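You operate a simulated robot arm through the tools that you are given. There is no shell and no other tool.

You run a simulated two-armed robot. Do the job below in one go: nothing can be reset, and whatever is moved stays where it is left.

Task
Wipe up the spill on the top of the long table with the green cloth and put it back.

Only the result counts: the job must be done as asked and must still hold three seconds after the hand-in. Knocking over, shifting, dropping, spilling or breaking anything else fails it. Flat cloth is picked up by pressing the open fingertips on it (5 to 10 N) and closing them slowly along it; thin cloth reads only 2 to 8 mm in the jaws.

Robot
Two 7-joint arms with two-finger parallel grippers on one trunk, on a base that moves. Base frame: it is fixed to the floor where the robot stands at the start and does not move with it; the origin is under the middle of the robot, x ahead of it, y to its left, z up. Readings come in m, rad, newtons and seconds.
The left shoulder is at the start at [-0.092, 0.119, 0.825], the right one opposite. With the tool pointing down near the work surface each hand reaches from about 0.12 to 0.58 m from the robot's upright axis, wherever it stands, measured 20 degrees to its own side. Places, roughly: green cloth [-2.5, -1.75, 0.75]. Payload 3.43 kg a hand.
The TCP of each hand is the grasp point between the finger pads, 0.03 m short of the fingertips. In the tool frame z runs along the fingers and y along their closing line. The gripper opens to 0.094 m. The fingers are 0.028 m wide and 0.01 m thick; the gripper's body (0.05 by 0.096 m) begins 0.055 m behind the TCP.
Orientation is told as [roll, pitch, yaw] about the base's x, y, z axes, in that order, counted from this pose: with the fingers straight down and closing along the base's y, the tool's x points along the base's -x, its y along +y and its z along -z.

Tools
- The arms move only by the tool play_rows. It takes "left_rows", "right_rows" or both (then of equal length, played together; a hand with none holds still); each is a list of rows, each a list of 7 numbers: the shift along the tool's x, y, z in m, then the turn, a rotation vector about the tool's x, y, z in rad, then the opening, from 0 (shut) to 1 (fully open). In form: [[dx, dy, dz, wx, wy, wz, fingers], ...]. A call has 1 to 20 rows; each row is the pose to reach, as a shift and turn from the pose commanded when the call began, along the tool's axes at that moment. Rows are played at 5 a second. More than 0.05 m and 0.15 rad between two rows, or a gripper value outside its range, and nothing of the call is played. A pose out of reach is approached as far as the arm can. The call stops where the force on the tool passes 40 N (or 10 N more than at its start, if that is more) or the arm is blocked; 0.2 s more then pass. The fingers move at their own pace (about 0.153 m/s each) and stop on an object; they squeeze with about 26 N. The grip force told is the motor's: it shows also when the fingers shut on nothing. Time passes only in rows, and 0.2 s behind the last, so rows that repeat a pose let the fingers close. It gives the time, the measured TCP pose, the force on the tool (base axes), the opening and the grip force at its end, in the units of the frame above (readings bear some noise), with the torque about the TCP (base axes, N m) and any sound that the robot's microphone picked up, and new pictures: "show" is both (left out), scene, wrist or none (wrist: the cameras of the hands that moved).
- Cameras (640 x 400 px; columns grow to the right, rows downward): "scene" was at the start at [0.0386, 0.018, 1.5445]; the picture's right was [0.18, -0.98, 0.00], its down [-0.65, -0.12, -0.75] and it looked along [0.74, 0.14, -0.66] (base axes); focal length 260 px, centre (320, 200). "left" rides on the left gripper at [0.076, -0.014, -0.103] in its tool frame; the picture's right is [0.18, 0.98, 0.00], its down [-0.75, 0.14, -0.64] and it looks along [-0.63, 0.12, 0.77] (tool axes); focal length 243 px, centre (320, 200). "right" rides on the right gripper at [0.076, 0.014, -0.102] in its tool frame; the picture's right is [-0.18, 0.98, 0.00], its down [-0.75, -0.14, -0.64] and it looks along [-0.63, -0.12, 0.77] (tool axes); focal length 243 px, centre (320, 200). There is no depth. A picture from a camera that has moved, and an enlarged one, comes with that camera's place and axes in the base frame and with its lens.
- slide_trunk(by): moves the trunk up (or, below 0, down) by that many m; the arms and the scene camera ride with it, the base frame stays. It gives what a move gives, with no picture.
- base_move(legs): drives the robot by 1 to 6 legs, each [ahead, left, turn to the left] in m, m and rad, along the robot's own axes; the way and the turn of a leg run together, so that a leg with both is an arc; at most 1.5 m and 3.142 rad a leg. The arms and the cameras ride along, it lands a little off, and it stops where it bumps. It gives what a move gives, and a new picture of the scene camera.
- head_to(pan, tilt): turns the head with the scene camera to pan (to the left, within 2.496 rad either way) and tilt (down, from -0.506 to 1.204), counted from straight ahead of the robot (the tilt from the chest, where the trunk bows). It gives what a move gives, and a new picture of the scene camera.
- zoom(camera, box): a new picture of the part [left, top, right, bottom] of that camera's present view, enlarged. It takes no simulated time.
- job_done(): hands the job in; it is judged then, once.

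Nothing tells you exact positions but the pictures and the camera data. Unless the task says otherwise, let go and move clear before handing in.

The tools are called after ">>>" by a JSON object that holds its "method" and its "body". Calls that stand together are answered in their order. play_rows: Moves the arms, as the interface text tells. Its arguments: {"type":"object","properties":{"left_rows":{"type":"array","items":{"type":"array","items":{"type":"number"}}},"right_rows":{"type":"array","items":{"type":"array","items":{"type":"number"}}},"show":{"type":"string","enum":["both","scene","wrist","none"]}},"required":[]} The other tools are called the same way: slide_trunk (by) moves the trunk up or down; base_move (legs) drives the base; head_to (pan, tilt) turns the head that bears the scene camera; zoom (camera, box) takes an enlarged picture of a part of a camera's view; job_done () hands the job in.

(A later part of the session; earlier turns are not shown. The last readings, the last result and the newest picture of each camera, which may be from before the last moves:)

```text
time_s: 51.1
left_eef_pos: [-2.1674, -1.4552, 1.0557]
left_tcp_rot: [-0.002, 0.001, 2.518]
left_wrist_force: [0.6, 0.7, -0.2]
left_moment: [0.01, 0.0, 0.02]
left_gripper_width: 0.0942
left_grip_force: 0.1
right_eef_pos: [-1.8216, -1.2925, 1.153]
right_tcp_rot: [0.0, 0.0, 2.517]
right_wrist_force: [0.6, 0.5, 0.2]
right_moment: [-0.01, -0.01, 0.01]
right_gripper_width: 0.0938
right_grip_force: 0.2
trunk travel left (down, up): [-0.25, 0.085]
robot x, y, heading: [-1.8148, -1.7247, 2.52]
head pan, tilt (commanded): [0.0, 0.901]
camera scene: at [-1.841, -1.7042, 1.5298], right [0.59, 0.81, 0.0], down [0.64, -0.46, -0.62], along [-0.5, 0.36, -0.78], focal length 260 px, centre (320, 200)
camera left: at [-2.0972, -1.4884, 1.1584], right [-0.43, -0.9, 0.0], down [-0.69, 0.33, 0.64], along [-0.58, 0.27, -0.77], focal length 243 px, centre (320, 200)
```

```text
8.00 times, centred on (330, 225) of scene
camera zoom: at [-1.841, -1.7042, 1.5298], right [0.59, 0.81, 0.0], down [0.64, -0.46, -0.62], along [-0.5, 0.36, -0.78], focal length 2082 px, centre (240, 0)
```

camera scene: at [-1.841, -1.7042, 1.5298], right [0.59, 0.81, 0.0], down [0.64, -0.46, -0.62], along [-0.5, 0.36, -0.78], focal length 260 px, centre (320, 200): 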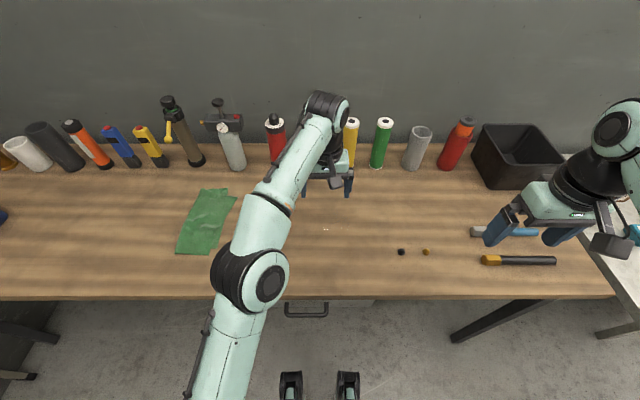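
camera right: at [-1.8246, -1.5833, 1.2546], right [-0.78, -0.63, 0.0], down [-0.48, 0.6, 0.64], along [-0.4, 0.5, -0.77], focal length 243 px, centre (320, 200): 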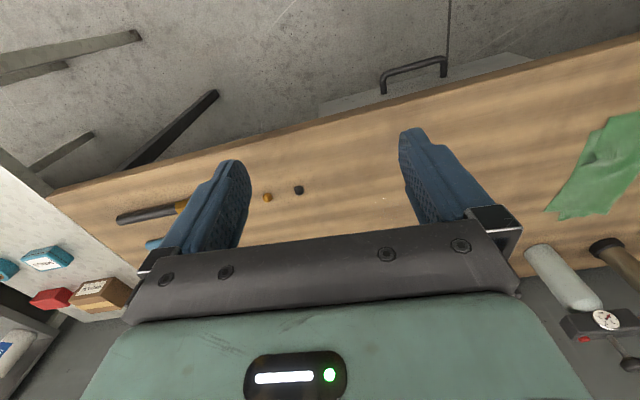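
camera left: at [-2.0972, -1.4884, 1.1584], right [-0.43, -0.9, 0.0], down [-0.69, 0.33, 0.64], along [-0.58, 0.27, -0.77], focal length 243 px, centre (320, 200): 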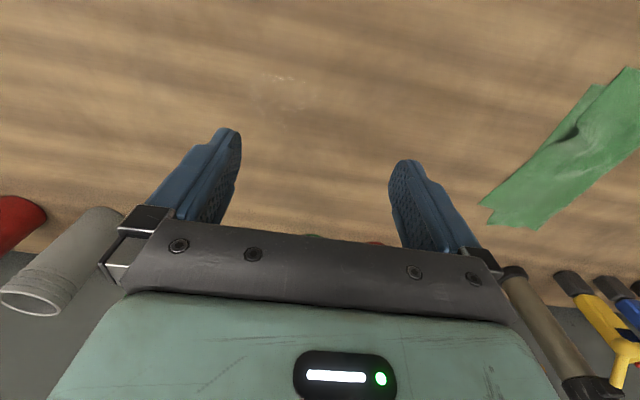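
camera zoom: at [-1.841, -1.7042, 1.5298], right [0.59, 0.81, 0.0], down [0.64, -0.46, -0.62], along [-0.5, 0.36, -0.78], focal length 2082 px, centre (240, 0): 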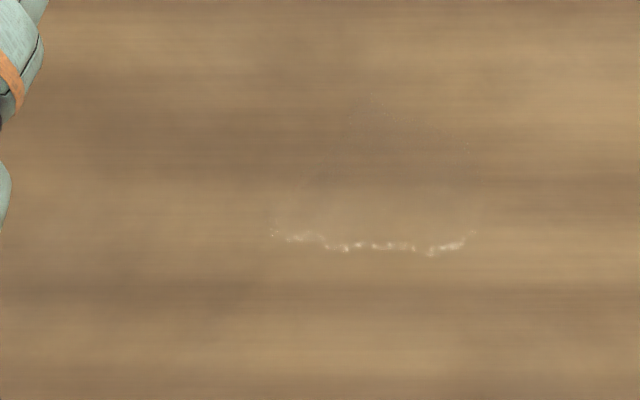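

The spill is about 8 × 7 cm, centred about 0.48 m ahead and 0.05 m right of my axis, and the bench top is at z≈0.86. The cloth is a folded strip about 0.25 × 0.12 m centred at 0.48 m ahead, 0.35 m left; I'll bring the left hand over its middle.

>>> {"method": "play_rows", "body": {"left_rows": [[0, 0.045, 0, 0, 0, 0, 1], [0, 0.09, 0, 0, 0, 0, 1], [0, 0.135, 0, 0, 0, 0, 1], [-0.01, 0.18, 0, 0, 0, 0, 1], [-0.015, 0.225, 0, 0, 0, 0, 1], [-0.02, 0.27, 0, 0, 0, 0, 1], [-0.025, 0.315, 0.01, 0, 0, 0, 0.8], [-0.03, 0.35, 0.02, 0, 0, 0, 0.7], [-0.035, 0.363, 0.03, 0, 0, 0, 0.7], [-0.035, 0.363, 0.03, 0, 0, 0, 0.7]], "show": "both"}}

```text
time_s: 53.4
left_eef_pos: [-2.3983, -1.7323, 1.026]
left_tcp_rot: [0.001, 0.001, 2.517]
left_wrist_force: [0.0, 0.3, 0.5]
left_moment: [0.03, -0.06, 0.0]
left_gripper_width: 0.0661
left_grip_force: 0.1
left hand out of reach, approached as far as the arm can: row 8, 9, 10
right_eef_pos: [-1.822, -1.2928, 1.1526]
right_tcp_rot: [0.0, 0.0, 2.516]
right_wrist_force: [0.2, -0.3, 0.6]
right_moment: [0.01, -0.03, -0.03]
right_gripper_width: 0.0943
right_grip_force: 0.1
trunk travel left (down, up): [-0.25, 0.085]
robot x, y, heading: [-1.8109, -1.7194, 2.513]
head pan, tilt (commanded): [0.0, 0.901]
camera scene: at [-1.8404, -1.7033, 1.5298], right [0.59, 0.81, 0.0], down [0.64, -0.46, -0.62], along [-0.5, 0.36, -0.78], focal length 260 px, centre (320, 200)
camera left: at [-2.3283, -1.7653, 1.1285], right [-0.43, -0.9, 0.0], down [-0.69, 0.33, 0.64], along [-0.58, 0.27, -0.77], focal length 243 px, centre (320, 200)
```

scene: 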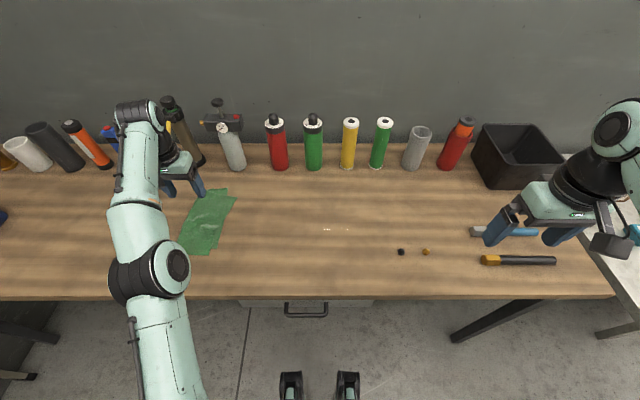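
left: 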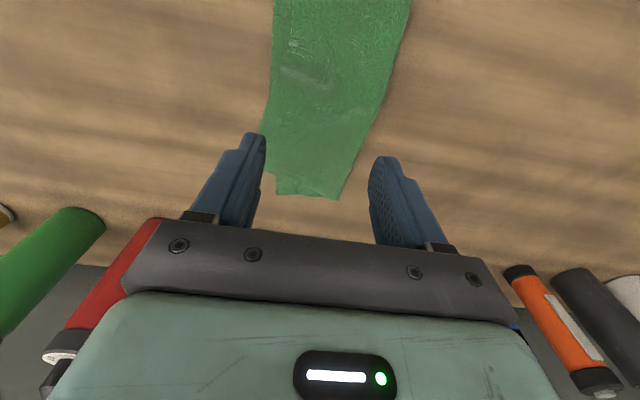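

The left hand is over the cloth's middle but at its reach limit. I'll raise the trunk to gain reach and nudge the base 3 cm nearer.

>>> {"method": "slide_trunk", "body": {"by": 0.08}}

>>> {"method": "base_move", "body": {"legs": [[0.03, 0.02, 0]]}}

```text
time_s: 54.5
left_eef_pos: [-2.3963, -1.7331, 1.1052]
left_tcp_rot: [0.0, -0.001, 2.516]
left_wrist_force: [-0.3, -0.1, -0.3]
left_moment: [0.01, -0.01, -0.02]
left_gripper_width: 0.0657
left_grip_force: 0.0
right_eef_pos: [-1.8205, -1.2921, 1.2329]
right_tcp_rot: [0.001, 0.0, 2.519]
right_wrist_force: [0.3, -0.3, 0.1]
right_moment: [0.01, -0.01, -0.01]
right_gripper_width: 0.094
right_grip_force: 0.1
trunk travel left (down, up): [-0.33, 0.005]
robot x, y, heading: [-1.8171, -1.7266, 2.516]
head pan, tilt (commanded): [0.0, 0.901]
```

```text
time_s: 55.4
left_eef_pos: [-2.4303, -1.7315, 1.1058]
left_tcp_rot: [0.0, -0.001, 2.516]
left_wrist_force: [-0.2, -1.0, -0.2]
left_moment: [0.0, 0.02, 0.01]
left_gripper_width: 0.0656
left_grip_force: 0.0
right_eef_pos: [-1.8554, -1.2915, 1.2313]
right_tcp_rot: [-0.001, -0.002, 2.516]
right_wrist_force: [-0.2, -0.6, 0.8]
right_moment: [-0.01, 0.01, 0.0]
right_gripper_width: 0.0941
right_grip_force: 0.0
trunk travel left (down, up): [-0.33, 0.005]
robot x, y, heading: [-1.8519, -1.7247, 2.515]
head pan, tilt (commanded): [0.0, 0.901]
camera scene: at [-1.873, -1.7032, 1.615], right [0.59, 0.81, 0.0], down [0.63, -0.46, -0.62], along [-0.5, 0.36, -0.78], focal length 260 px, centre (320, 200)
```

scene: 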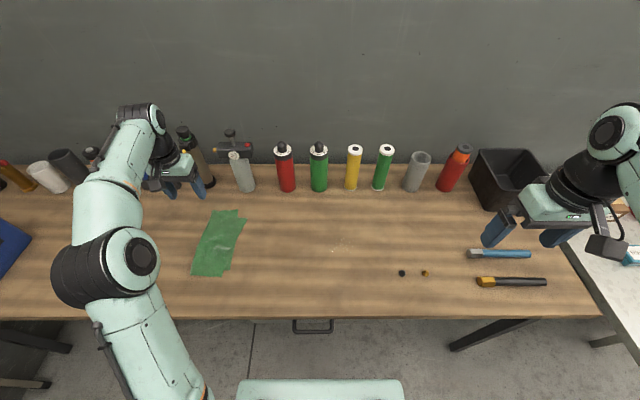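

I'll centre the left hand over the cloth's middle and descend to just above it with the fingers about 6.6 cm apart.

>>> {"method": "play_rows", "body": {"left_rows": [[0.013, -0.015, 0.03, 0, 0, 0, 0.7], [0.013, -0.015, 0.07, 0, 0, 0, 0.7], [0.013, -0.015, 0.11, 0, 0, 0, 0.7], [0.013, -0.015, 0.14, 0, 0, 0, 0.7], [0.013, -0.015, 0.165, 0, 0, 0, 0.7], [0.013, -0.015, 0.18, 0, 0, 0, 0.7], [0.013, -0.015, 0.18, 0, 0, 0, 0.7]], "show": "both"}}

```text
time_s: 57.0
left_eef_pos: [-2.412, -1.7259, 0.9239]
left_tcp_rot: [0.001, 0.0, 2.517]
left_wrist_force: [-0.2, 0.1, -1.2]
left_moment: [0.01, -0.02, 0.02]
left_gripper_width: 0.0657
left_grip_force: 0.0
right_eef_pos: [-1.8574, -1.2907, 1.234]
right_tcp_rot: [-0.001, 0.001, 2.519]
right_wrist_force: [-0.5, 0.1, 0.5]
right_moment: [0.03, -0.03, 0.01]
right_gripper_width: 0.0939
right_grip_force: 0.1
trunk travel left (down, up): [-0.33, 0.005]
robot x, y, heading: [-1.8518, -1.7215, 2.518]
head pan, tilt (commanded): [0.0, 0.901]
camera scene: at [-1.8748, -1.7027, 1.6153], right [0.59, 0.81, 0.0], down [0.64, -0.46, -0.62], along [-0.5, 0.36, -0.78], focal length 260 px, centre (320, 200)
camera left: at [-2.3414, -1.7597, 1.0266], right [-0.43, -0.9, 0.0], down [-0.69, 0.33, 0.64], along [-0.58, 0.27, -0.77], focal length 243 px, centre (320, 200)
```

scene: 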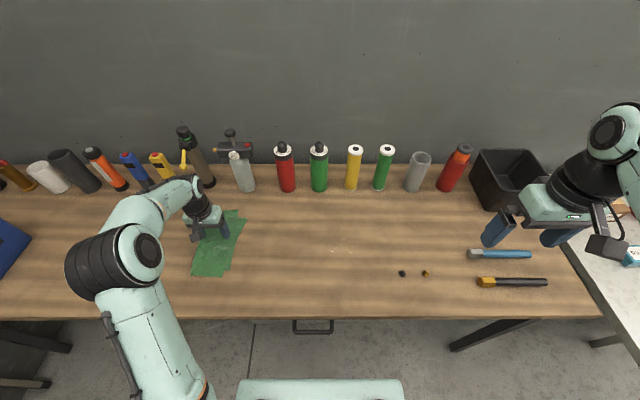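
left: 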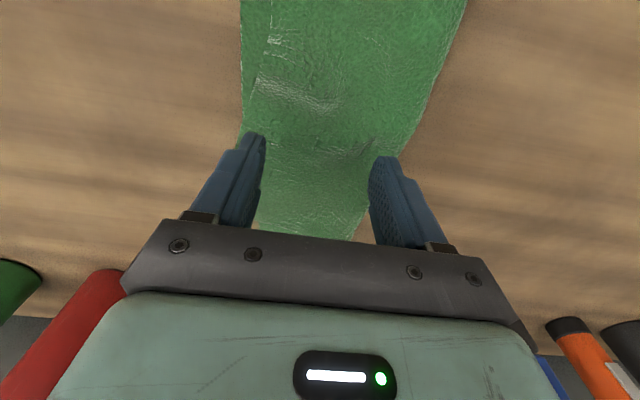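

Both fingertips are over the cloth about 3 cm up. I'll lower slowly until a few newtons show.

>>> {"method": "play_rows", "body": {"left_rows": [[0, 0, 0.01, 0, 0, 0, 0.7], [0, 0, 0.018, 0, 0, 0, 0.7], [0, 0, 0.022, 0, 0, 0, 0.7], [0, 0, 0.025, 0, 0, 0, 0.7], [0, 0, 0.025, 0, 0, 0, 0.7]], "show": "none"}}

```text
time_s: 58.2
left_eef_pos: [-2.4118, -1.7272, 0.9014]
left_tcp_rot: [0.001, 0.0, 2.518]
left_wrist_force: [0.5, 1.2, -0.2]
left_moment: [0.0, 0.01, 0.03]
left_gripper_width: 0.0658
left_grip_force: 0.1
right_eef_pos: [-1.8578, -1.2915, 1.2316]
right_tcp_rot: [0.0, -0.001, 2.517]
right_wrist_force: [-0.1, 0.6, -0.3]
right_moment: [-0.01, -0.02, 0.01]
right_gripper_width: 0.0937
right_grip_force: 0.1
trunk travel left (down, up): [-0.33, 0.005]
robot x, y, heading: [-1.8458, -1.726, 2.514]
head pan, tilt (commanded): [0.0, 0.901]
```

>>> {"method": "play_rows", "body": {"left_rows": [[0, 0, 0.002, 0, 0, 0, 0.7], [0, 0, 0.004, 0, 0, 0, 0.7], [0, 0, 0.004, 0, 0, 0, 0.7]], "show": "none"}}

```text
time_s: 59.0
left_eef_pos: [-2.4134, -1.7263, 0.897]
left_tcp_rot: [0.0, 0.0, 2.517]
left_wrist_force: [-0.2, -0.6, 0.7]
left_moment: [-0.01, -0.02, 0.01]
left_gripper_width: 0.066
left_grip_force: 0.1
right_eef_pos: [-1.8566, -1.2911, 1.2315]
right_tcp_rot: [0.001, 0.0, 2.517]
right_wrist_force: [0.2, -0.1, -0.2]
right_moment: [0.02, 0.0, 0.0]
right_gripper_width: 0.094
right_grip_force: 0.1
trunk travel left (down, up): [-0.33, 0.005]
robot x, y, heading: [-1.8516, -1.7274, 2.513]
head pan, tilt (commanded): [0.0, 0.901]
```

>>> {"method": "play_rows", "body": {"left_rows": [[0, 0, 0.002, 0, 0, 0, 0.7], [0, 0, 0.003, 0, 0, 0, 0.7], [0, 0, 0.003, 0, 0, 0, 0.7]], "show": "none"}}

```text
time_s: 59.8
left_eef_pos: [-2.4131, -1.7274, 0.8938]
left_tcp_rot: [-0.001, -0.001, 2.516]
left_wrist_force: [-0.7, 0.9, 0.6]
left_moment: [-0.01, -0.02, 0.01]
left_gripper_width: 0.0659
left_grip_force: 0.0
right_eef_pos: [-1.8562, -1.2905, 1.2333]
right_tcp_rot: [-0.001, 0.001, 2.517]
right_wrist_force: [-0.3, -0.4, 0.8]
right_moment: [0.01, -0.04, -0.01]
right_gripper_width: 0.0942
right_grip_force: 0.0
trunk travel left (down, up): [-0.33, 0.005]
robot x, y, heading: [-1.8498, -1.7221, 2.518]
head pan, tilt (commanded): [0.0, 0.901]
```

>>> {"method": "play_rows", "body": {"left_rows": [[0, 0, 0.0015, 0, 0, 0, 0.7], [0, 0, 0.003, 0, 0, 0, 0.7], [0, 0, 0.003, 0, 0, 0, 0.7]], "show": "wrist"}}

```text
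time_s: 60.6
left_eef_pos: [-2.4125, -1.7268, 0.8923]
left_tcp_rot: [0.0, -0.001, 2.517]
left_wrist_force: [1.2, -0.7, 5.6]
left_moment: [0.08, -0.12, -0.07]
left_gripper_width: 0.066
left_grip_force: 0.1
right_eef_pos: [-1.8564, -1.2904, 1.2328]
right_tcp_rot: [-0.001, -0.002, 2.516]
right_wrist_force: [0.2, -0.2, 0.1]
right_moment: [-0.01, -0.03, 0.02]
right_gripper_width: 0.0939
right_grip_force: 0.1
trunk travel left (down, up): [-0.33, 0.005]
robot x, y, heading: [-1.8495, -1.7245, 2.515]
head pan, tilt (commanded): [0.0, 0.901]
camera left: at [-2.3426, -1.7595, 0.994], right [-0.43, -0.9, 0.0], down [-0.69, 0.33, 0.64], along [-0.58, 0.27, -0.77], focal length 243 px, centre (320, 200)
```

left: 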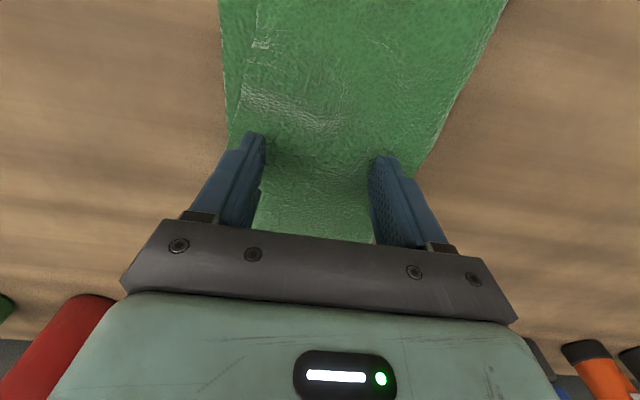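

Contact at 5.6 N. I'll press slightly more and close the fingers slowly along the cloth.

>>> {"method": "play_rows", "body": {"left_rows": [[0, 0, 0.0007, 0, 0, 0, 0.7], [0, 0, 0.0007, 0, 0, 0, 0.66], [0, 0, 0.0007, 0, 0, 0, 0.62], [0, 0, 0.0007, 0, 0, 0, 0.58], [0, 0, 0.0007, 0, 0, 0, 0.54], [0, 0, 0.0007, 0, 0, 0, 0.5], [0, 0, 0.0007, 0, 0, 0, 0.46], [0, 0, 0.0007, 0, 0, 0, 0.42], [0, 0, 0.0007, 0, 0, 0, 0.38], [0, 0, 0.0007, 0, 0, 0, 0.34]], "show": "wrist"}}

```text
time_s: 62.8
left_eef_pos: [-2.412, -1.7268, 0.8918]
left_tcp_rot: [-0.001, 0.0, 2.517]
left_wrist_force: [-1.6, -0.6, 14.8]
left_moment: [0.12, -0.11, 0.0]
left_gripper_width: 0.0305
left_grip_force: 0.0
right_eef_pos: [-1.8562, -1.2918, 1.2331]
right_tcp_rot: [0.0, 0.0, 2.516]
right_wrist_force: [0.1, -0.1, -0.1]
right_moment: [-0.03, -0.01, -0.01]
right_gripper_width: 0.0941
right_grip_force: 0.0
trunk travel left (down, up): [-0.33, 0.005]
robot x, y, heading: [-1.8466, -1.7238, 2.513]
head pan, tilt (commanded): [0.0, 0.901]
camera left: at [-2.3422, -1.7599, 0.9939], right [-0.43, -0.9, 0.0], down [-0.69, 0.33, 0.64], along [-0.58, 0.27, -0.77], focal length 243 px, centre (320, 200)
```

left: 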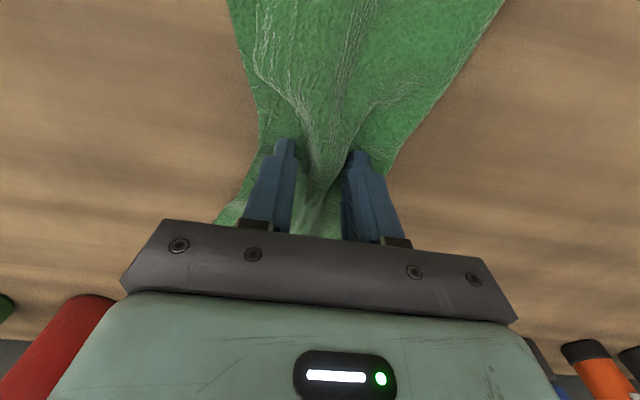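

The cloth is bunching up between the fingers; force rose to 15 N, so I'll ease up 1.5 mm and keep closing.

>>> {"method": "play_rows", "body": {"left_rows": [[0, 0, -0.0015, 0, 0, 0, 0.31], [0, 0, -0.0015, 0, 0, 0, 0.28], [0, 0, -0.0015, 0, 0, 0, 0.25], [0, 0, -0.0015, 0, 0, 0, 0.22], [0, 0, -0.0015, 0, 0, 0, 0.19], [0, 0, -0.0015, 0, 0, 0, 0.16], [0, 0, -0.0015, 0, 0, 0, 0.13], [0, 0, -0.0015, 0, 0, 0, 0.1], [0, 0, -0.0015, 0, 0, 0, 0.07], [0, 0, -0.0015, 0, 0, 0, 0.04], [0, 0, -0.0015, 0, 0, 0, 0.0], [0, 0, -0.0015, 0, 0, 0, 0.0], [0, 0, -0.0015, 0, 0, 0, 0.0]], "show": "wrist"}}

```text
time_s: 65.6
left_eef_pos: [-2.4134, -1.7272, 0.8923]
left_tcp_rot: [-0.001, 0.001, 2.515]
left_wrist_force: [-0.3, -0.8, 2.8]
left_moment: [0.01, 0.02, 0.02]
left_gripper_width: 0.0028
left_grip_force: 26.1
right_eef_pos: [-1.8573, -1.291, 1.2326]
right_tcp_rot: [0.0, -0.001, 2.516]
right_wrist_force: [0.2, -0.4, -0.7]
right_moment: [0.03, -0.03, 0.0]
right_gripper_width: 0.0937
right_grip_force: 0.1
trunk travel left (down, up): [-0.33, 0.005]
robot x, y, heading: [-1.8518, -1.7203, 2.516]
head pan, tilt (commanded): [0.0, 0.901]
camera left: at [-2.3428, -1.7595, 0.9951], right [-0.43, -0.9, 0.0], down [-0.69, 0.33, 0.64], along [-0.58, 0.27, -0.77], focal length 243 px, centre (320, 200)
```

left: 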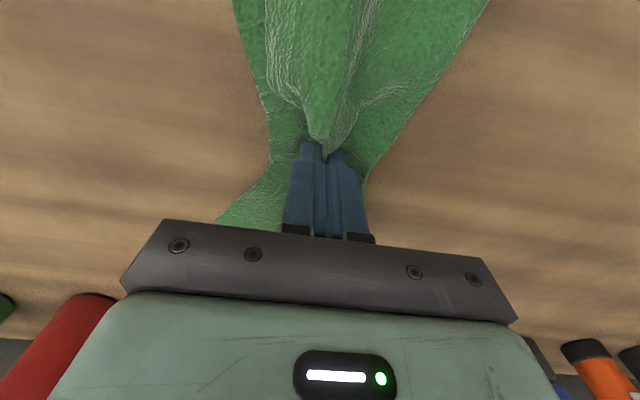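

The jaws read 2.8 mm with the cloth bunched between them, so it looks gripped. I'll lift gently to check.

>>> {"method": "play_rows", "body": {"left_rows": [[0, 0, -0.01, 0, 0, 0, 0], [0, 0, -0.03, 0, 0, 0, 0], [0, 0, -0.05, 0, 0, 0, 0], [0, 0, -0.08, 0, 0, 0, 0], [0, 0, -0.11, 0, 0, 0, 0], [0, 0, -0.14, 0, 0, 0, 0], [0, 0, -0.14, 0, 0, 0, 0]], "show": "both"}}

```text
time_s: 67.2
left_eef_pos: [-2.4138, -1.7272, 1.0306]
left_tcp_rot: [-0.001, 0.0, 2.516]
left_wrist_force: [0.2, 0.0, -0.5]
left_moment: [-0.01, -0.01, 0.0]
left_gripper_width: 0.0026
left_grip_force: 26.0
right_eef_pos: [-1.8563, -1.2918, 1.2332]
right_tcp_rot: [0.0, 0.001, 2.518]
right_wrist_force: [-0.2, -0.8, 0.4]
right_moment: [0.0, 0.03, 0.02]
right_gripper_width: 0.0942
right_grip_force: 0.1
trunk travel left (down, up): [-0.33, 0.005]
robot x, y, heading: [-1.8518, -1.7226, 2.516]
head pan, tilt (commanded): [0.0, 0.901]
camera scene: at [-1.8751, -1.7026, 1.6153], right [0.59, 0.81, 0.0], down [0.64, -0.46, -0.62], along [-0.5, 0.36, -0.78], focal length 260 px, centre (320, 200)
camera left: at [-2.3428, -1.7615, 1.1327], right [-0.43, -0.9, 0.0], down [-0.69, 0.33, 0.64], along [-0.58, 0.27, -0.77], focal length 243 px, centre (320, 200)
```

scene: 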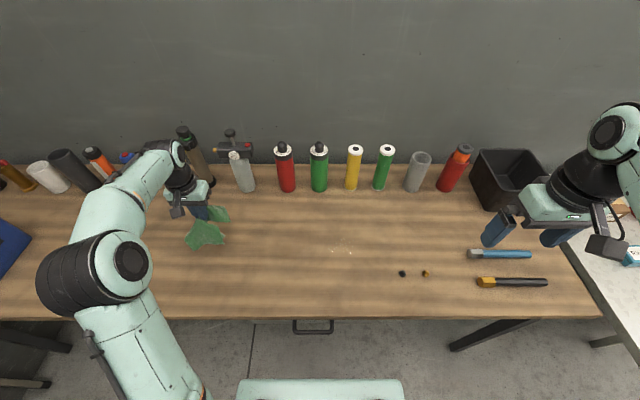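
left: 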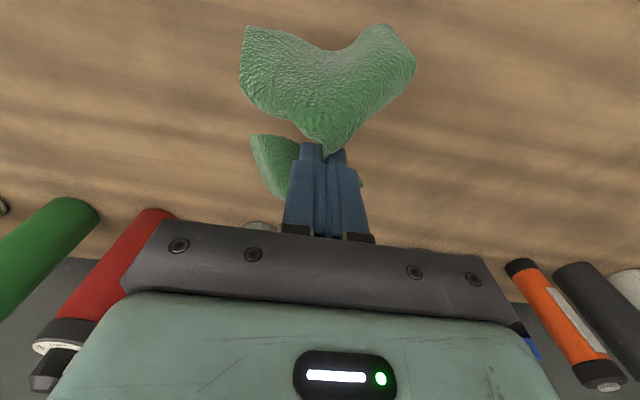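

The cloth is held firmly, draping fore and aft of the fingers. I'll carry it right, toward the spill's left side, staying clear of the cans and nuts, and lower to just above the top.

>>> {"method": "play_rows", "body": {"left_rows": [[0, -0.045, 0, 0, 0, 0, 0], [0, -0.09, 0, 0, 0, 0, 0], [0, -0.135, 0, 0, 0, 0, 0], [0, -0.18, 0, 0, 0, 0, 0], [0, -0.225, 0, 0, 0, 0, 0], [0, -0.27, 0.01, 0, 0, 0, 0], [0, -0.3, 0.03, 0, 0, 0, 0], [0, -0.32, 0.06, 0, 0, 0, 0], [0, -0.325, 0.09, 0, 0, 0, 0], [0, -0.325, 0.12, 0, 0, 0, 0], [0, -0.325, 0.12, 0, 0, 0, 0]], "show": "both"}}

```text
time_s: 69.6
left_eef_pos: [-2.2226, -1.4651, 0.9101]
left_tcp_rot: [0.0, 0.001, 2.516]
left_wrist_force: [0.3, 0.0, 0.4]
left_moment: [-0.03, -0.04, 0.01]
left_gripper_width: 0.0023
left_grip_force: 26.4
right_eef_pos: [-1.8571, -1.2913, 1.2331]
right_tcp_rot: [0.0, 0.0, 2.517]
right_wrist_force: [-0.8, 0.4, 0.6]
right_moment: [0.04, 0.0, -0.01]
right_gripper_width: 0.0941
right_grip_force: 0.1
trunk travel left (down, up): [-0.33, 0.005]
robot x, y, heading: [-1.8466, -1.727, 2.521]
head pan, tilt (commanded): [0.0, 0.901]
camera scene: at [-1.8748, -1.7027, 1.6153], right [0.59, 0.81, 0.0], down [0.64, -0.46, -0.62], along [-0.5, 0.36, -0.78], focal length 260 px, centre (320, 200)
camera left: at [-2.1514, -1.4968, 1.0132], right [-0.43, -0.9, 0.0], down [-0.69, 0.33, 0.64], along [-0.58, 0.27, -0.77], focal length 243 px, centre (320, 200)
```

scene: 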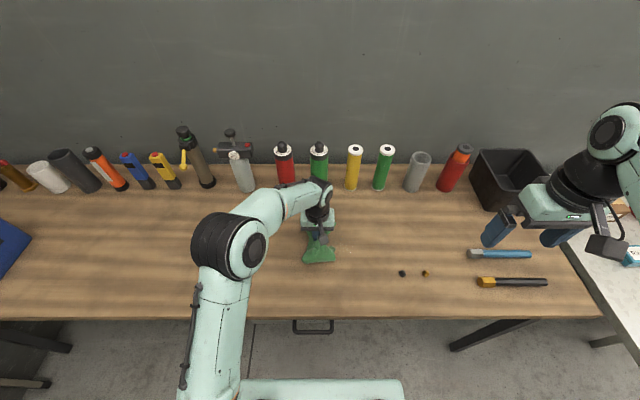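
left: 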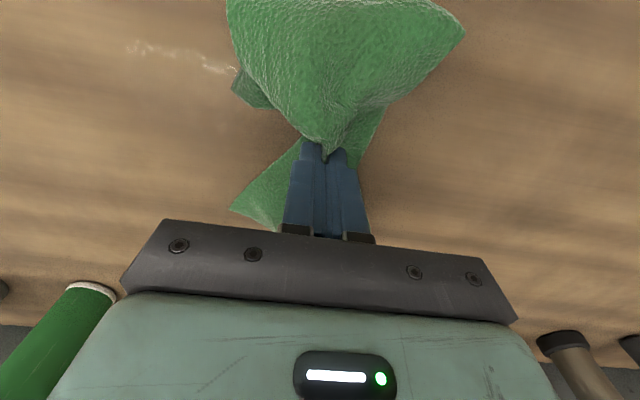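

The spill centre is about 7.7 cm to the right of the fingers. I'll lower the cloth onto the top and find a pressing force of about 8 N.

>>> {"method": "play_rows", "body": {"left_rows": [[0, 0, 0.01, 0, 0, 0, 0], [0, 0, 0.015, 0, 0, 0, 0], [0, 0, 0.018, 0, 0, 0, 0], [0, 0, 0.018, 0, 0, 0, 0]], "show": "none"}}

```text
time_s: 70.6
left_eef_pos: [-2.2227, -1.4623, 0.8939]
left_tcp_rot: [0.0, -0.001, 2.517]
left_wrist_force: [-0.6, 0.2, 1.8]
left_moment: [0.01, 0.03, 0.0]
left_gripper_width: 0.0026
left_grip_force: 25.6
right_eef_pos: [-1.8573, -1.2921, 1.2341]
right_tcp_rot: [0.001, 0.0, 2.515]
right_wrist_force: [-0.5, -0.5, 0.1]
right_moment: [0.01, -0.01, -0.02]
right_gripper_width: 0.094
right_grip_force: 0.0
trunk travel left (down, up): [-0.33, 0.005]
robot x, y, heading: [-1.8477, -1.7235, 2.515]
head pan, tilt (commanded): [0.0, 0.901]
```

Light contact at 1.8 N. I'll press about 2 mm further and make a first slow pass to the right across the spill and back.

>>> {"method": "play_rows", "body": {"left_rows": [[0, 0, 0.0015, 0, 0, 0, 0], [0, -0.015, 0.002, 0, 0, 0, 0], [0, -0.035, 0.002, 0, 0, 0, 0], [0, -0.055, 0.002, 0, 0, 0, 0], [0, -0.075, 0.002, 0, 0, 0, 0], [0, -0.095, 0.002, 0, 0, 0, 0], [0, -0.115, 0.002, 0, 0, 0, 0], [0, -0.13, 0.002, 0, 0, 0, 0], [0, -0.13, 0.002, 0, 0, 0, 0]], "show": "both"}}

```text
time_s: 72.6
left_eef_pos: [-2.1467, -1.3572, 0.8923]
left_tcp_rot: [-0.001, 0.002, 2.516]
left_wrist_force: [-1.4, -2.8, 9.4]
left_moment: [-0.15, 0.1, 0.01]
left_gripper_width: 0.0025
left_grip_force: 25.8
right_eef_pos: [-1.8571, -1.2922, 1.2339]
right_tcp_rot: [-0.001, -0.003, 2.515]
right_wrist_force: [-1.3, 0.1, -0.1]
right_moment: [-0.01, 0.02, 0.01]
right_gripper_width: 0.0938
right_grip_force: 0.0
trunk travel left (down, up): [-0.33, 0.005]
robot x, y, heading: [-1.8438, -1.7246, 2.518]
head pan, tilt (commanded): [0.0, 0.901]
camera scene: at [-1.8748, -1.7038, 1.6153], right [0.59, 0.81, 0.0], down [0.64, -0.46, -0.62], along [-0.5, 0.36, -0.78], focal length 260 px, centre (320, 200)
camera left: at [-2.0768, -1.3909, 0.9951], right [-0.43, -0.9, 0.0], down [-0.69, 0.33, 0.64], along [-0.58, 0.27, -0.77], focal length 243 px, centre (320, 200)
```

scene: 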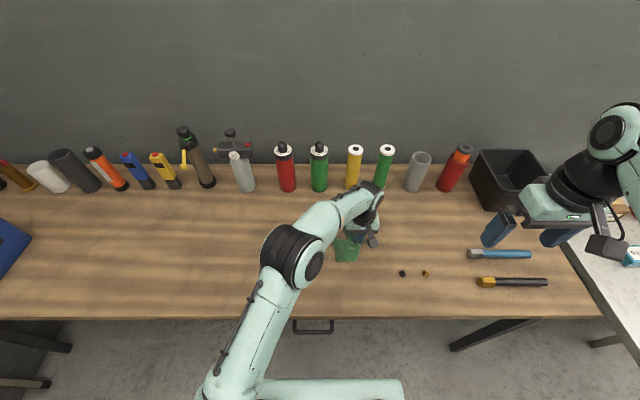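
left: 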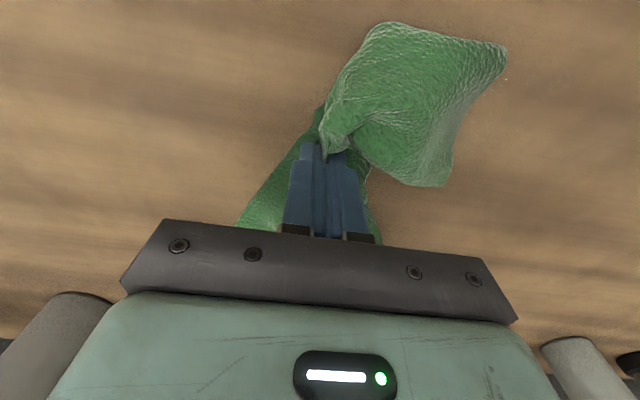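

The first pass went well at 9 N. I'll continue with back-and-forth passes at several depths to cover the whole spill area.

>>> {"method": "play_rows", "body": {"left_rows": [[0.01, 0.0, 0, 0, 0, 0, 0], [0.02, 0.01, 0, 0, 0, 0, 0], [0.02, 0.035, 0, 0, 0, 0, 0], [0.02, 0.06, 0, 0, 0, 0, 0], [0.02, 0.085, 0, 0, 0, 0, 0], [0.02, 0.11, 0, 0, 0, 0, 0], [0.03, 0.125, 0, 0, 0, 0, 0], [0.04, 0.115, 0, 0, 0, 0, 0], [0.04, 0.09, 0, 0, 0, 0, 0], [0.04, 0.065, 0, 0, 0, 0, 0], [0.04, 0.04, 0, 0, 0, 0, 0], [0.04, 0.015, 0, 0, 0, 0, 0], [0.025, 0.0, 0, 0, 0, 0, 0], [0.01, 0.0, 0, 0, 0, 0, 0], [0.0, 0.01, 0, 0, 0, 0, 0], [0.0, 0.035, 0, 0, 0, 0, 0], [0.0, 0.06, 0, 0, 0, 0, 0], [0.0, 0.085, 0, 0, 0, 0, 0], [0.0, 0.11, 0, 0, 0, 0, 0], [0.0, 0.125, 0, 0, 0, 0, 0]], "show": "both"}}

```text
time_s: 76.8
left_eef_pos: [-2.2199, -1.4579, 0.8912]
left_tcp_rot: [-0.002, -0.004, 2.515]
left_wrist_force: [2.5, 4.6, 10.9]
left_moment: [0.06, -0.03, -0.01]
left_gripper_width: 0.0026
left_grip_force: 26.0
right_eef_pos: [-1.8562, -1.2905, 1.232]
right_tcp_rot: [0.001, -0.002, 2.515]
right_wrist_force: [-0.1, 0.8, 1.0]
right_moment: [0.03, -0.02, 0.0]
right_gripper_width: 0.094
right_grip_force: 0.0
trunk travel left (down, up): [-0.33, 0.005]
robot x, y, heading: [-1.8493, -1.7231, 2.52]
head pan, tilt (commanded): [0.0, 0.901]
camera scene: at [-1.8738, -1.7028, 1.6154], right [0.59, 0.81, 0.0], down [0.64, -0.46, -0.62], along [-0.5, 0.36, -0.78], focal length 260 px, centre (320, 200)
camera left: at [-2.1491, -1.4921, 0.9945], right [-0.43, -0.9, 0.0], down [-0.69, 0.33, 0.64], along [-0.58, 0.28, -0.77], focal length 243 px, centre (320, 200)
```

scene: 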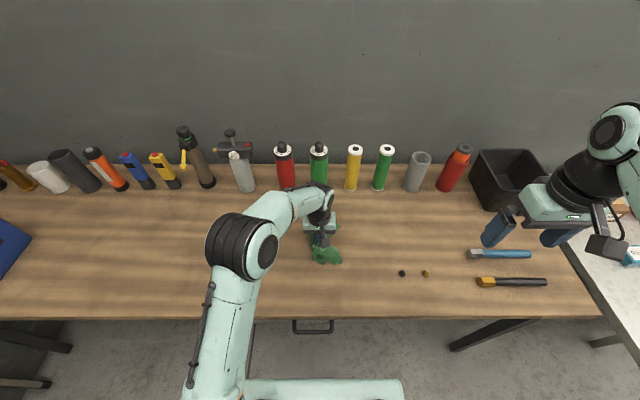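
left: 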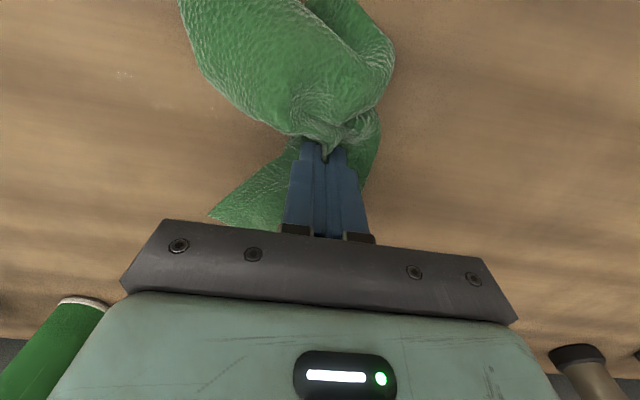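

A small glint remains at the right near rim. I'll do the far passes next, then repeat the near-right part.

>>> {"method": "play_rows", "body": {"left_rows": [[-0.02, -0.01, 0, 0, 0, 0, 0], [-0.02, -0.035, 0, 0, 0, 0, 0], [-0.02, -0.06, 0, 0, 0, 0, 0], [-0.02, -0.085, 0, 0, 0, 0, 0], [-0.02, -0.11, 0, 0, 0, 0, 0], [-0.03, -0.125, 0, 0, 0, 0, 0], [-0.04, -0.11, 0, 0, 0, 0, 0], [-0.04, -0.085, 0, 0, 0, 0, 0], [-0.04, -0.06, 0, 0, 0, 0, 0], [-0.04, -0.035, 0, 0, 0, 0, 0], [-0.03, -0.01, 0, 0, 0, 0, 0], [0.0, -0.02, 0, 0, 0, 0, 0], [0.028, -0.03, 0, 0, 0, 0, 0], [0.03, -0.055, 0, 0, 0, 0, 0], [0.03, -0.08, 0, 0, 0, 0, 0], [0.03, -0.105, 0, 0, 0, 0, 0], [0.03, -0.13, 0, 0, 0, 0, 0], [0.02, -0.12, 0, 0, 0, 0, 0], [0.03, -0.1, 0, 0, 0, 0, 0], [0.02, -0.08, 0, 0, 0, 0, 0]], "show": "both"}}

```text
time_s: 81.0
left_eef_pos: [-2.1556, -1.4056, 0.8913]
left_tcp_rot: [-0.002, -0.001, 2.515]
left_wrist_force: [3.6, 0.7, 8.4]
left_moment: [0.04, -0.1, 0.01]
left_gripper_width: 0.0028
left_grip_force: 26.3
right_eef_pos: [-1.8559, -1.2911, 1.2332]
right_tcp_rot: [0.001, -0.002, 2.515]
right_wrist_force: [-0.5, 0.5, 0.1]
right_moment: [0.0, 0.05, 0.03]
right_gripper_width: 0.0941
right_grip_force: 0.1
trunk travel left (down, up): [-0.33, 0.005]
robot x, y, heading: [-1.8537, -1.7235, 2.518]
head pan, tilt (commanded): [0.0, 0.901]
camera scene: at [-1.8742, -1.7032, 1.6153], right [0.59, 0.81, 0.0], down [0.64, -0.46, -0.62], along [-0.5, 0.36, -0.78], focal length 260 px, centre (320, 200)
camera left: at [-2.0856, -1.438, 0.9945], right [-0.43, -0.9, 0.0], down [-0.69, 0.33, 0.64], along [-0.58, 0.27, -0.77], focal length 243 px, centre (320, 200)
```

scene: 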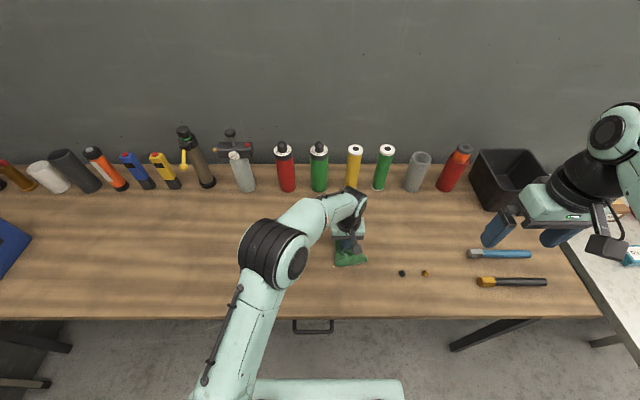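
left: 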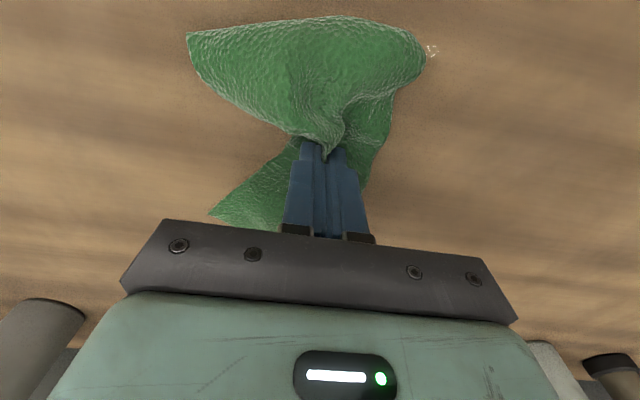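

A glint shows beyond the near side, so some liquid may have been pushed. I'll lift and move aside to look at what remains.

>>> {"method": "play_rows", "body": {"left_rows": [[0, 0, -0.02, 0, 0, 0, 0], [0, 0.02, -0.06, 0, 0, 0, 0], [0, 0.05, -0.1, 0, 0, 0, 0], [0, 0.09, -0.12, 0, 0, 0, 0], [0, 0.13, -0.13, 0, 0, 0, 0], [0, 0.16, -0.13, 0, 0, 0, 0], [0, 0.16, -0.13, 0, 0, 0, 0]], "show": "both"}}

>>> {"method": "zoom", "body": {"camera": "scene", "box": [290, 210, 410, 290]}}

>>> {"method": "zoom", "body": {"camera": "left", "box": [60, 0, 300, 160]}}

```text
time_s: 82.6
left_eef_pos: [-2.2505, -1.5359, 1.0211]
left_tcp_rot: [0.0, 0.0, 2.515]
left_wrist_force: [-0.1, 0.0, -0.1]
left_moment: [0.0, -0.01, 0.0]
left_gripper_width: 0.0025
left_grip_force: 26.6
right_eef_pos: [-1.8559, -1.2901, 1.2324]
right_tcp_rot: [-0.001, 0.001, 2.516]
right_wrist_force: [-0.4, 0.1, -0.1]
right_moment: [-0.04, -0.01, -0.02]
right_gripper_width: 0.094
right_grip_force: 0.0
trunk travel left (down, up): [-0.33, 0.005]
robot x, y, heading: [-1.848, -1.7213, 2.515]
head pan, tilt (commanded): [0.0, 0.901]
camera scene: at [-1.8746, -1.7022, 1.6153], right [0.59, 0.81, 0.0], down [0.64, -0.46, -0.62], along [-0.5, 0.36, -0.78], focal length 260 px, centre (320, 200)
camera left: at [-2.1795, -1.5686, 1.1243], right [-0.43, -0.9, 0.0], down [-0.69, 0.33, 0.64], along [-0.58, 0.27, -0.77], focal length 243 px, centre (320, 200)
```

scene: 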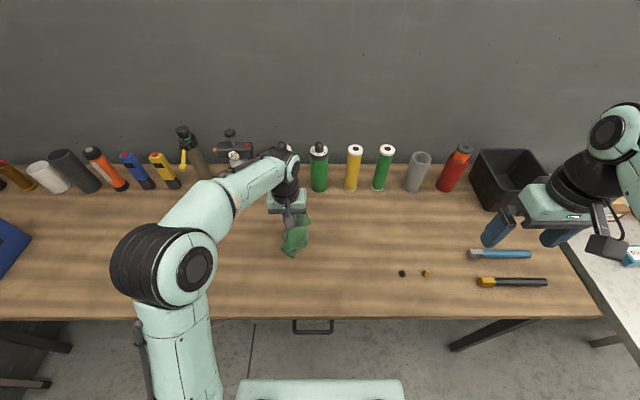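
left: 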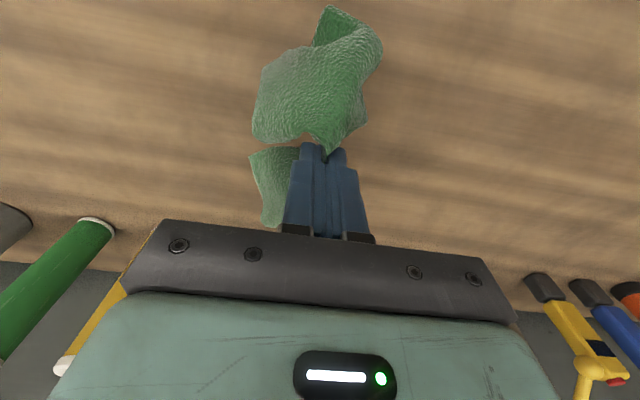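

```text
5.00 times, centred on (350, 250) of scene
camera zoom: at [-1.8746, -1.7022, 1.6153], right [0.59, 0.81, 0.0], down [0.64, -0.46, -0.62], along [-0.5, 0.36, -0.78], focal length 1301 px, centre (170, -50)
```

zoom: 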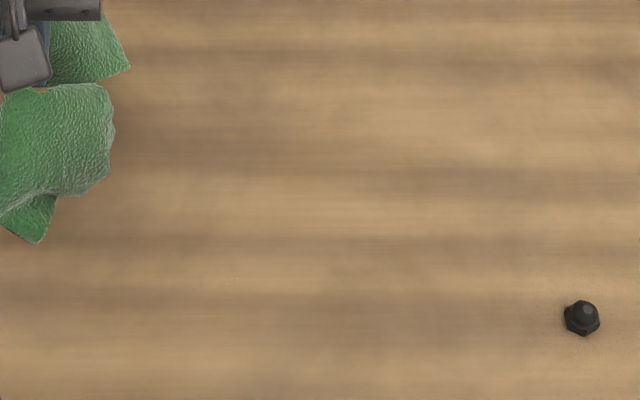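

```text
2.50 times, centred on (180, 80) of left
camera zoom: at [-2.1795, -1.5686, 1.1243], right [-0.43, -0.9, 0.0], down [-0.69, 0.33, 0.64], along [-0.58, 0.27, -0.77], focal length 606 px, centre (670, 500)
```

zoom: 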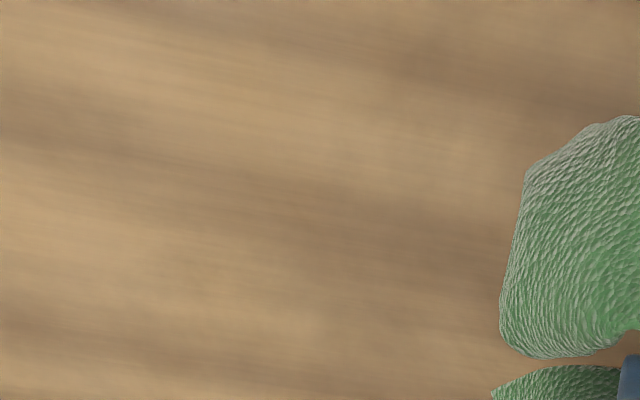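

The film looks mostly gone; a tiny speck may remain near scene pixel (332,266). I'll zoom and change viewing angles to check for residue.

>>> {"method": "zoom", "body": {"camera": "scene", "box": [308, 245, 356, 275]}}

>>> {"method": "zoom", "body": {"camera": "scene", "box": [316, 225, 380, 265]}}

>>> {"method": "head_to", "body": {"pan": -0.1, "tilt": 1.1}}

>>> {"method": "zoom", "body": {"camera": "scene", "box": [240, 100, 400, 200]}}

```text
13.33 times, centred on (332, 260) of scene
camera zoom: at [-1.8746, -1.7022, 1.6153], right [0.59, 0.81, 0.0], down [0.64, -0.46, -0.62], along [-0.5, 0.36, -0.78], focal length 3470 px, centre (160, -600)
```

zoom: 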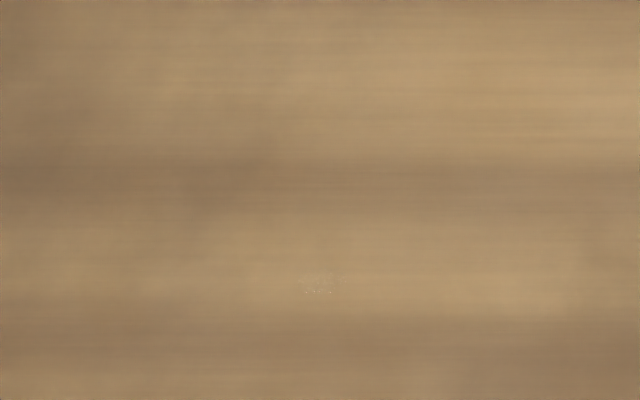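

```text
10.00 times, centred on (348, 245) of scene
camera zoom: at [-1.8746, -1.7022, 1.6153], right [0.59, 0.81, 0.0], down [0.64, -0.46, -0.62], along [-0.5, 0.36, -0.78], focal length 2602 px, centre (40, -250)
```

zoom: 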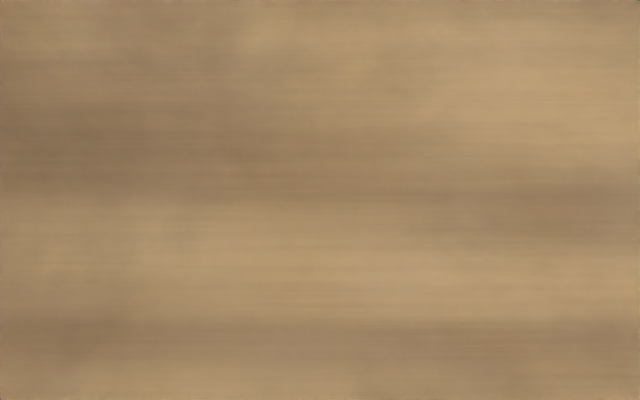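

```text
time_s: 83.3
left_eef_pos: [-2.2494, -1.5351, 1.0221]
left_tcp_rot: [0.0, 0.0, 2.517]
left_wrist_force: [0.5, 0.1, -0.7]
left_moment: [0.03, -0.02, 0.02]
left_gripper_width: 0.0024
left_grip_force: 26.1
right_eef_pos: [-1.8577, -1.292, 1.2329]
right_tcp_rot: [-0.002, 0.0, 2.517]
right_wrist_force: [-0.4, -0.2, -0.2]
right_moment: [-0.01, -0.03, 0.02]
right_gripper_width: 0.0942
right_grip_force: 0.0
trunk travel left (down, up): [-0.33, 0.005]
robot x, y, heading: [-1.8478, -1.7237, 2.518]
head pan, tilt (commanded): [-0.099, 1.1]
camera scene: at [-1.861, -1.705, 1.6015], right [0.66, 0.75, 0.0], down [0.67, -0.59, -0.45], along [-0.34, 0.3, -0.89], focal length 260 px, centre (320, 200)
```

scene: 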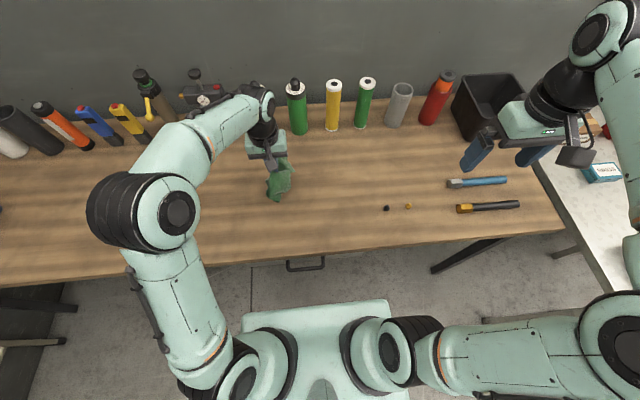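

```text
4.00 times, centred on (320, 150) of scene
camera zoom: at [-1.861, -1.705, 1.6015], right [0.66, 0.75, 0.0], down [0.67, -0.59, -0.45], along [-0.34, 0.3, -0.89], focal length 1041 px, centre (320, 400)
```

zoom: 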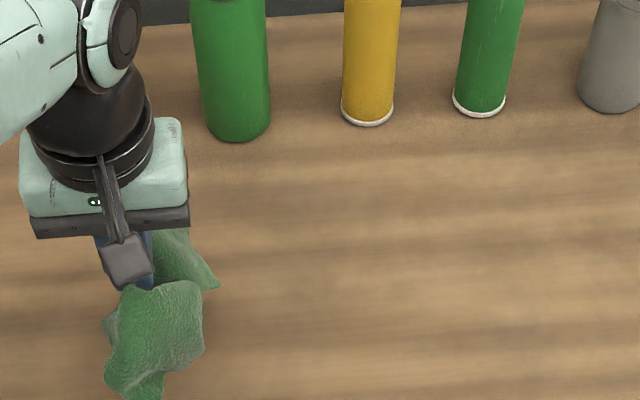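

A tiny faint residue sits at about [-2.127, -1.475], 5 cm nearer than the original spill, seemingly pushed there. I'll set the cloth straight down on it and rub in small circles.

>>> {"method": "play_rows", "body": {"left_rows": [[0.02, -0.04, 0.0, 0, 0, 0, 0], [0.045, -0.08, 0.02, 0, 0, 0, 0], [0.064, -0.12, 0.05, 0, 0, 0, 0], [0.064, -0.12, 0.09, 0, 0, 0, 0], [0.064, -0.12, 0.115, 0, 0, 0, 0], [0.064, -0.12, 0.126, 0, 0, 0, 0], [0.064, -0.12, 0.131, 0, 0, 0, 0], [0.079, -0.12, 0.131, 0, 0, 0, 0], [0.074, -0.105, 0.131, 0, 0, 0, 0], [0.06, -0.1, 0.131, 0, 0, 0, 0], [0.05, -0.115, 0.131, 0, 0, 0, 0], [0.05, -0.13, 0.131, 0, 0, 0, 0], [0.064, -0.14, 0.131, 0, 0, 0, 0], [0.079, -0.13, 0.131, 0, 0, 0, 0], [0.079, -0.11, 0.131, 0, 0, 0, 0], [0.064, -0.105, 0.131, 0, 0, 0, 0], [0.055, -0.12, 0.131, 0, 0, 0, 0], [0.064, -0.135, 0.131, 0, 0, 0, 0], [0.07, -0.12, 0.131, 0, 0, 0, 0]], "show": "wrist"}}

```text
refused: row 2 steps farther than a row can; nothing moved
```

>>> {"method": "play_rows", "body": {"left_rows": [[0.02, -0.04, 0.0, 0, 0, 0, 0], [0.04, -0.08, 0.01, 0, 0, 0, 0], [0.06, -0.11, 0.04, 0, 0, 0, 0], [0.064, -0.12, 0.08, 0, 0, 0, 0], [0.064, -0.12, 0.11, 0, 0, 0, 0], [0.064, -0.12, 0.125, 0, 0, 0, 0], [0.064, -0.12, 0.131, 0, 0, 0, 0], [0.079, -0.12, 0.131, 0, 0, 0, 0], [0.074, -0.105, 0.131, 0, 0, 0, 0], [0.06, -0.1, 0.131, 0, 0, 0, 0], [0.05, -0.115, 0.131, 0, 0, 0, 0], [0.05, -0.13, 0.131, 0, 0, 0, 0], [0.064, -0.14, 0.131, 0, 0, 0, 0], [0.079, -0.13, 0.131, 0, 0, 0, 0], [0.079, -0.11, 0.131, 0, 0, 0, 0], [0.064, -0.105, 0.131, 0, 0, 0, 0], [0.055, -0.12, 0.131, 0, 0, 0, 0], [0.064, -0.135, 0.131, 0, 0, 0, 0], [0.07, -0.12, 0.131, 0, 0, 0, 0]], "show": "both"}}

```text
time_s: 86.8
left_eef_pos: [-2.1349, -1.4831, 0.8916]
left_tcp_rot: [0.004, 0.003, 2.517]
left_wrist_force: [3.4, -5.1, 16.2]
left_moment: [-0.22, -0.1, 0.02]
left_gripper_width: 0.0027
left_grip_force: 25.7
right_eef_pos: [-1.8565, -1.2919, 1.2329]
right_tcp_rot: [0.0, -0.001, 2.517]
right_wrist_force: [-0.2, 0.8, -0.4]
right_moment: [0.02, 0.01, 0.0]
right_gripper_width: 0.0939
right_grip_force: 0.0
trunk travel left (down, up): [-0.33, 0.005]
robot x, y, heading: [-1.8498, -1.7257, 2.514]
head pan, tilt (commanded): [-0.099, 1.1]
stopped in row 17 (left hand): the force on the tool passed its limit at 42 N (the readings are from after the stop); the commanded pose is now the measured one
camera scene: at [-1.8603, -1.7061, 1.6014], right [0.66, 0.75, 0.0], down [0.67, -0.59, -0.45], along [-0.34, 0.3, -0.89], focal length 260 px, centre (320, 200)
camera left: at [-2.0642, -1.5159, 0.9948], right [-0.43, -0.91, 0.0], down [-0.69, 0.33, 0.64], along [-0.58, 0.27, -0.77], focal length 243 px, centre (320, 200)
```

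scene: 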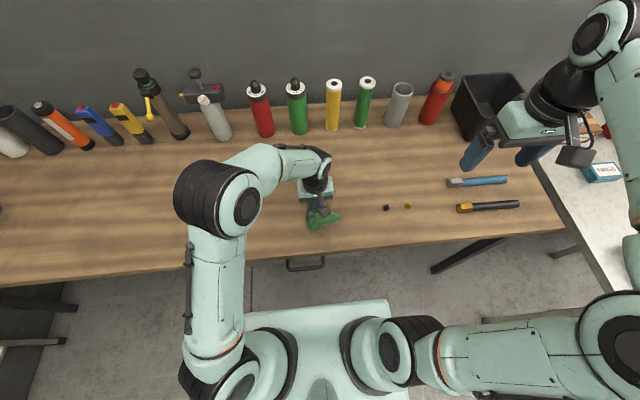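
left: 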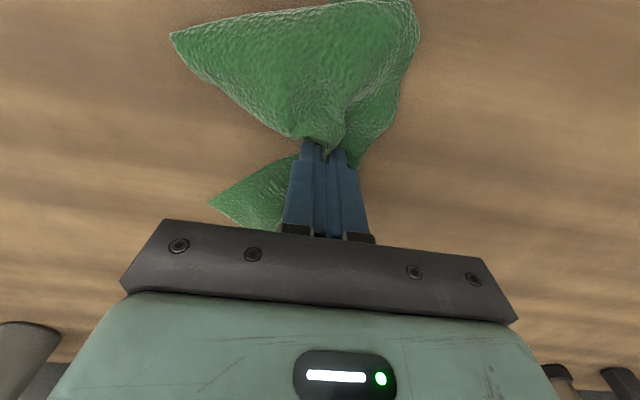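

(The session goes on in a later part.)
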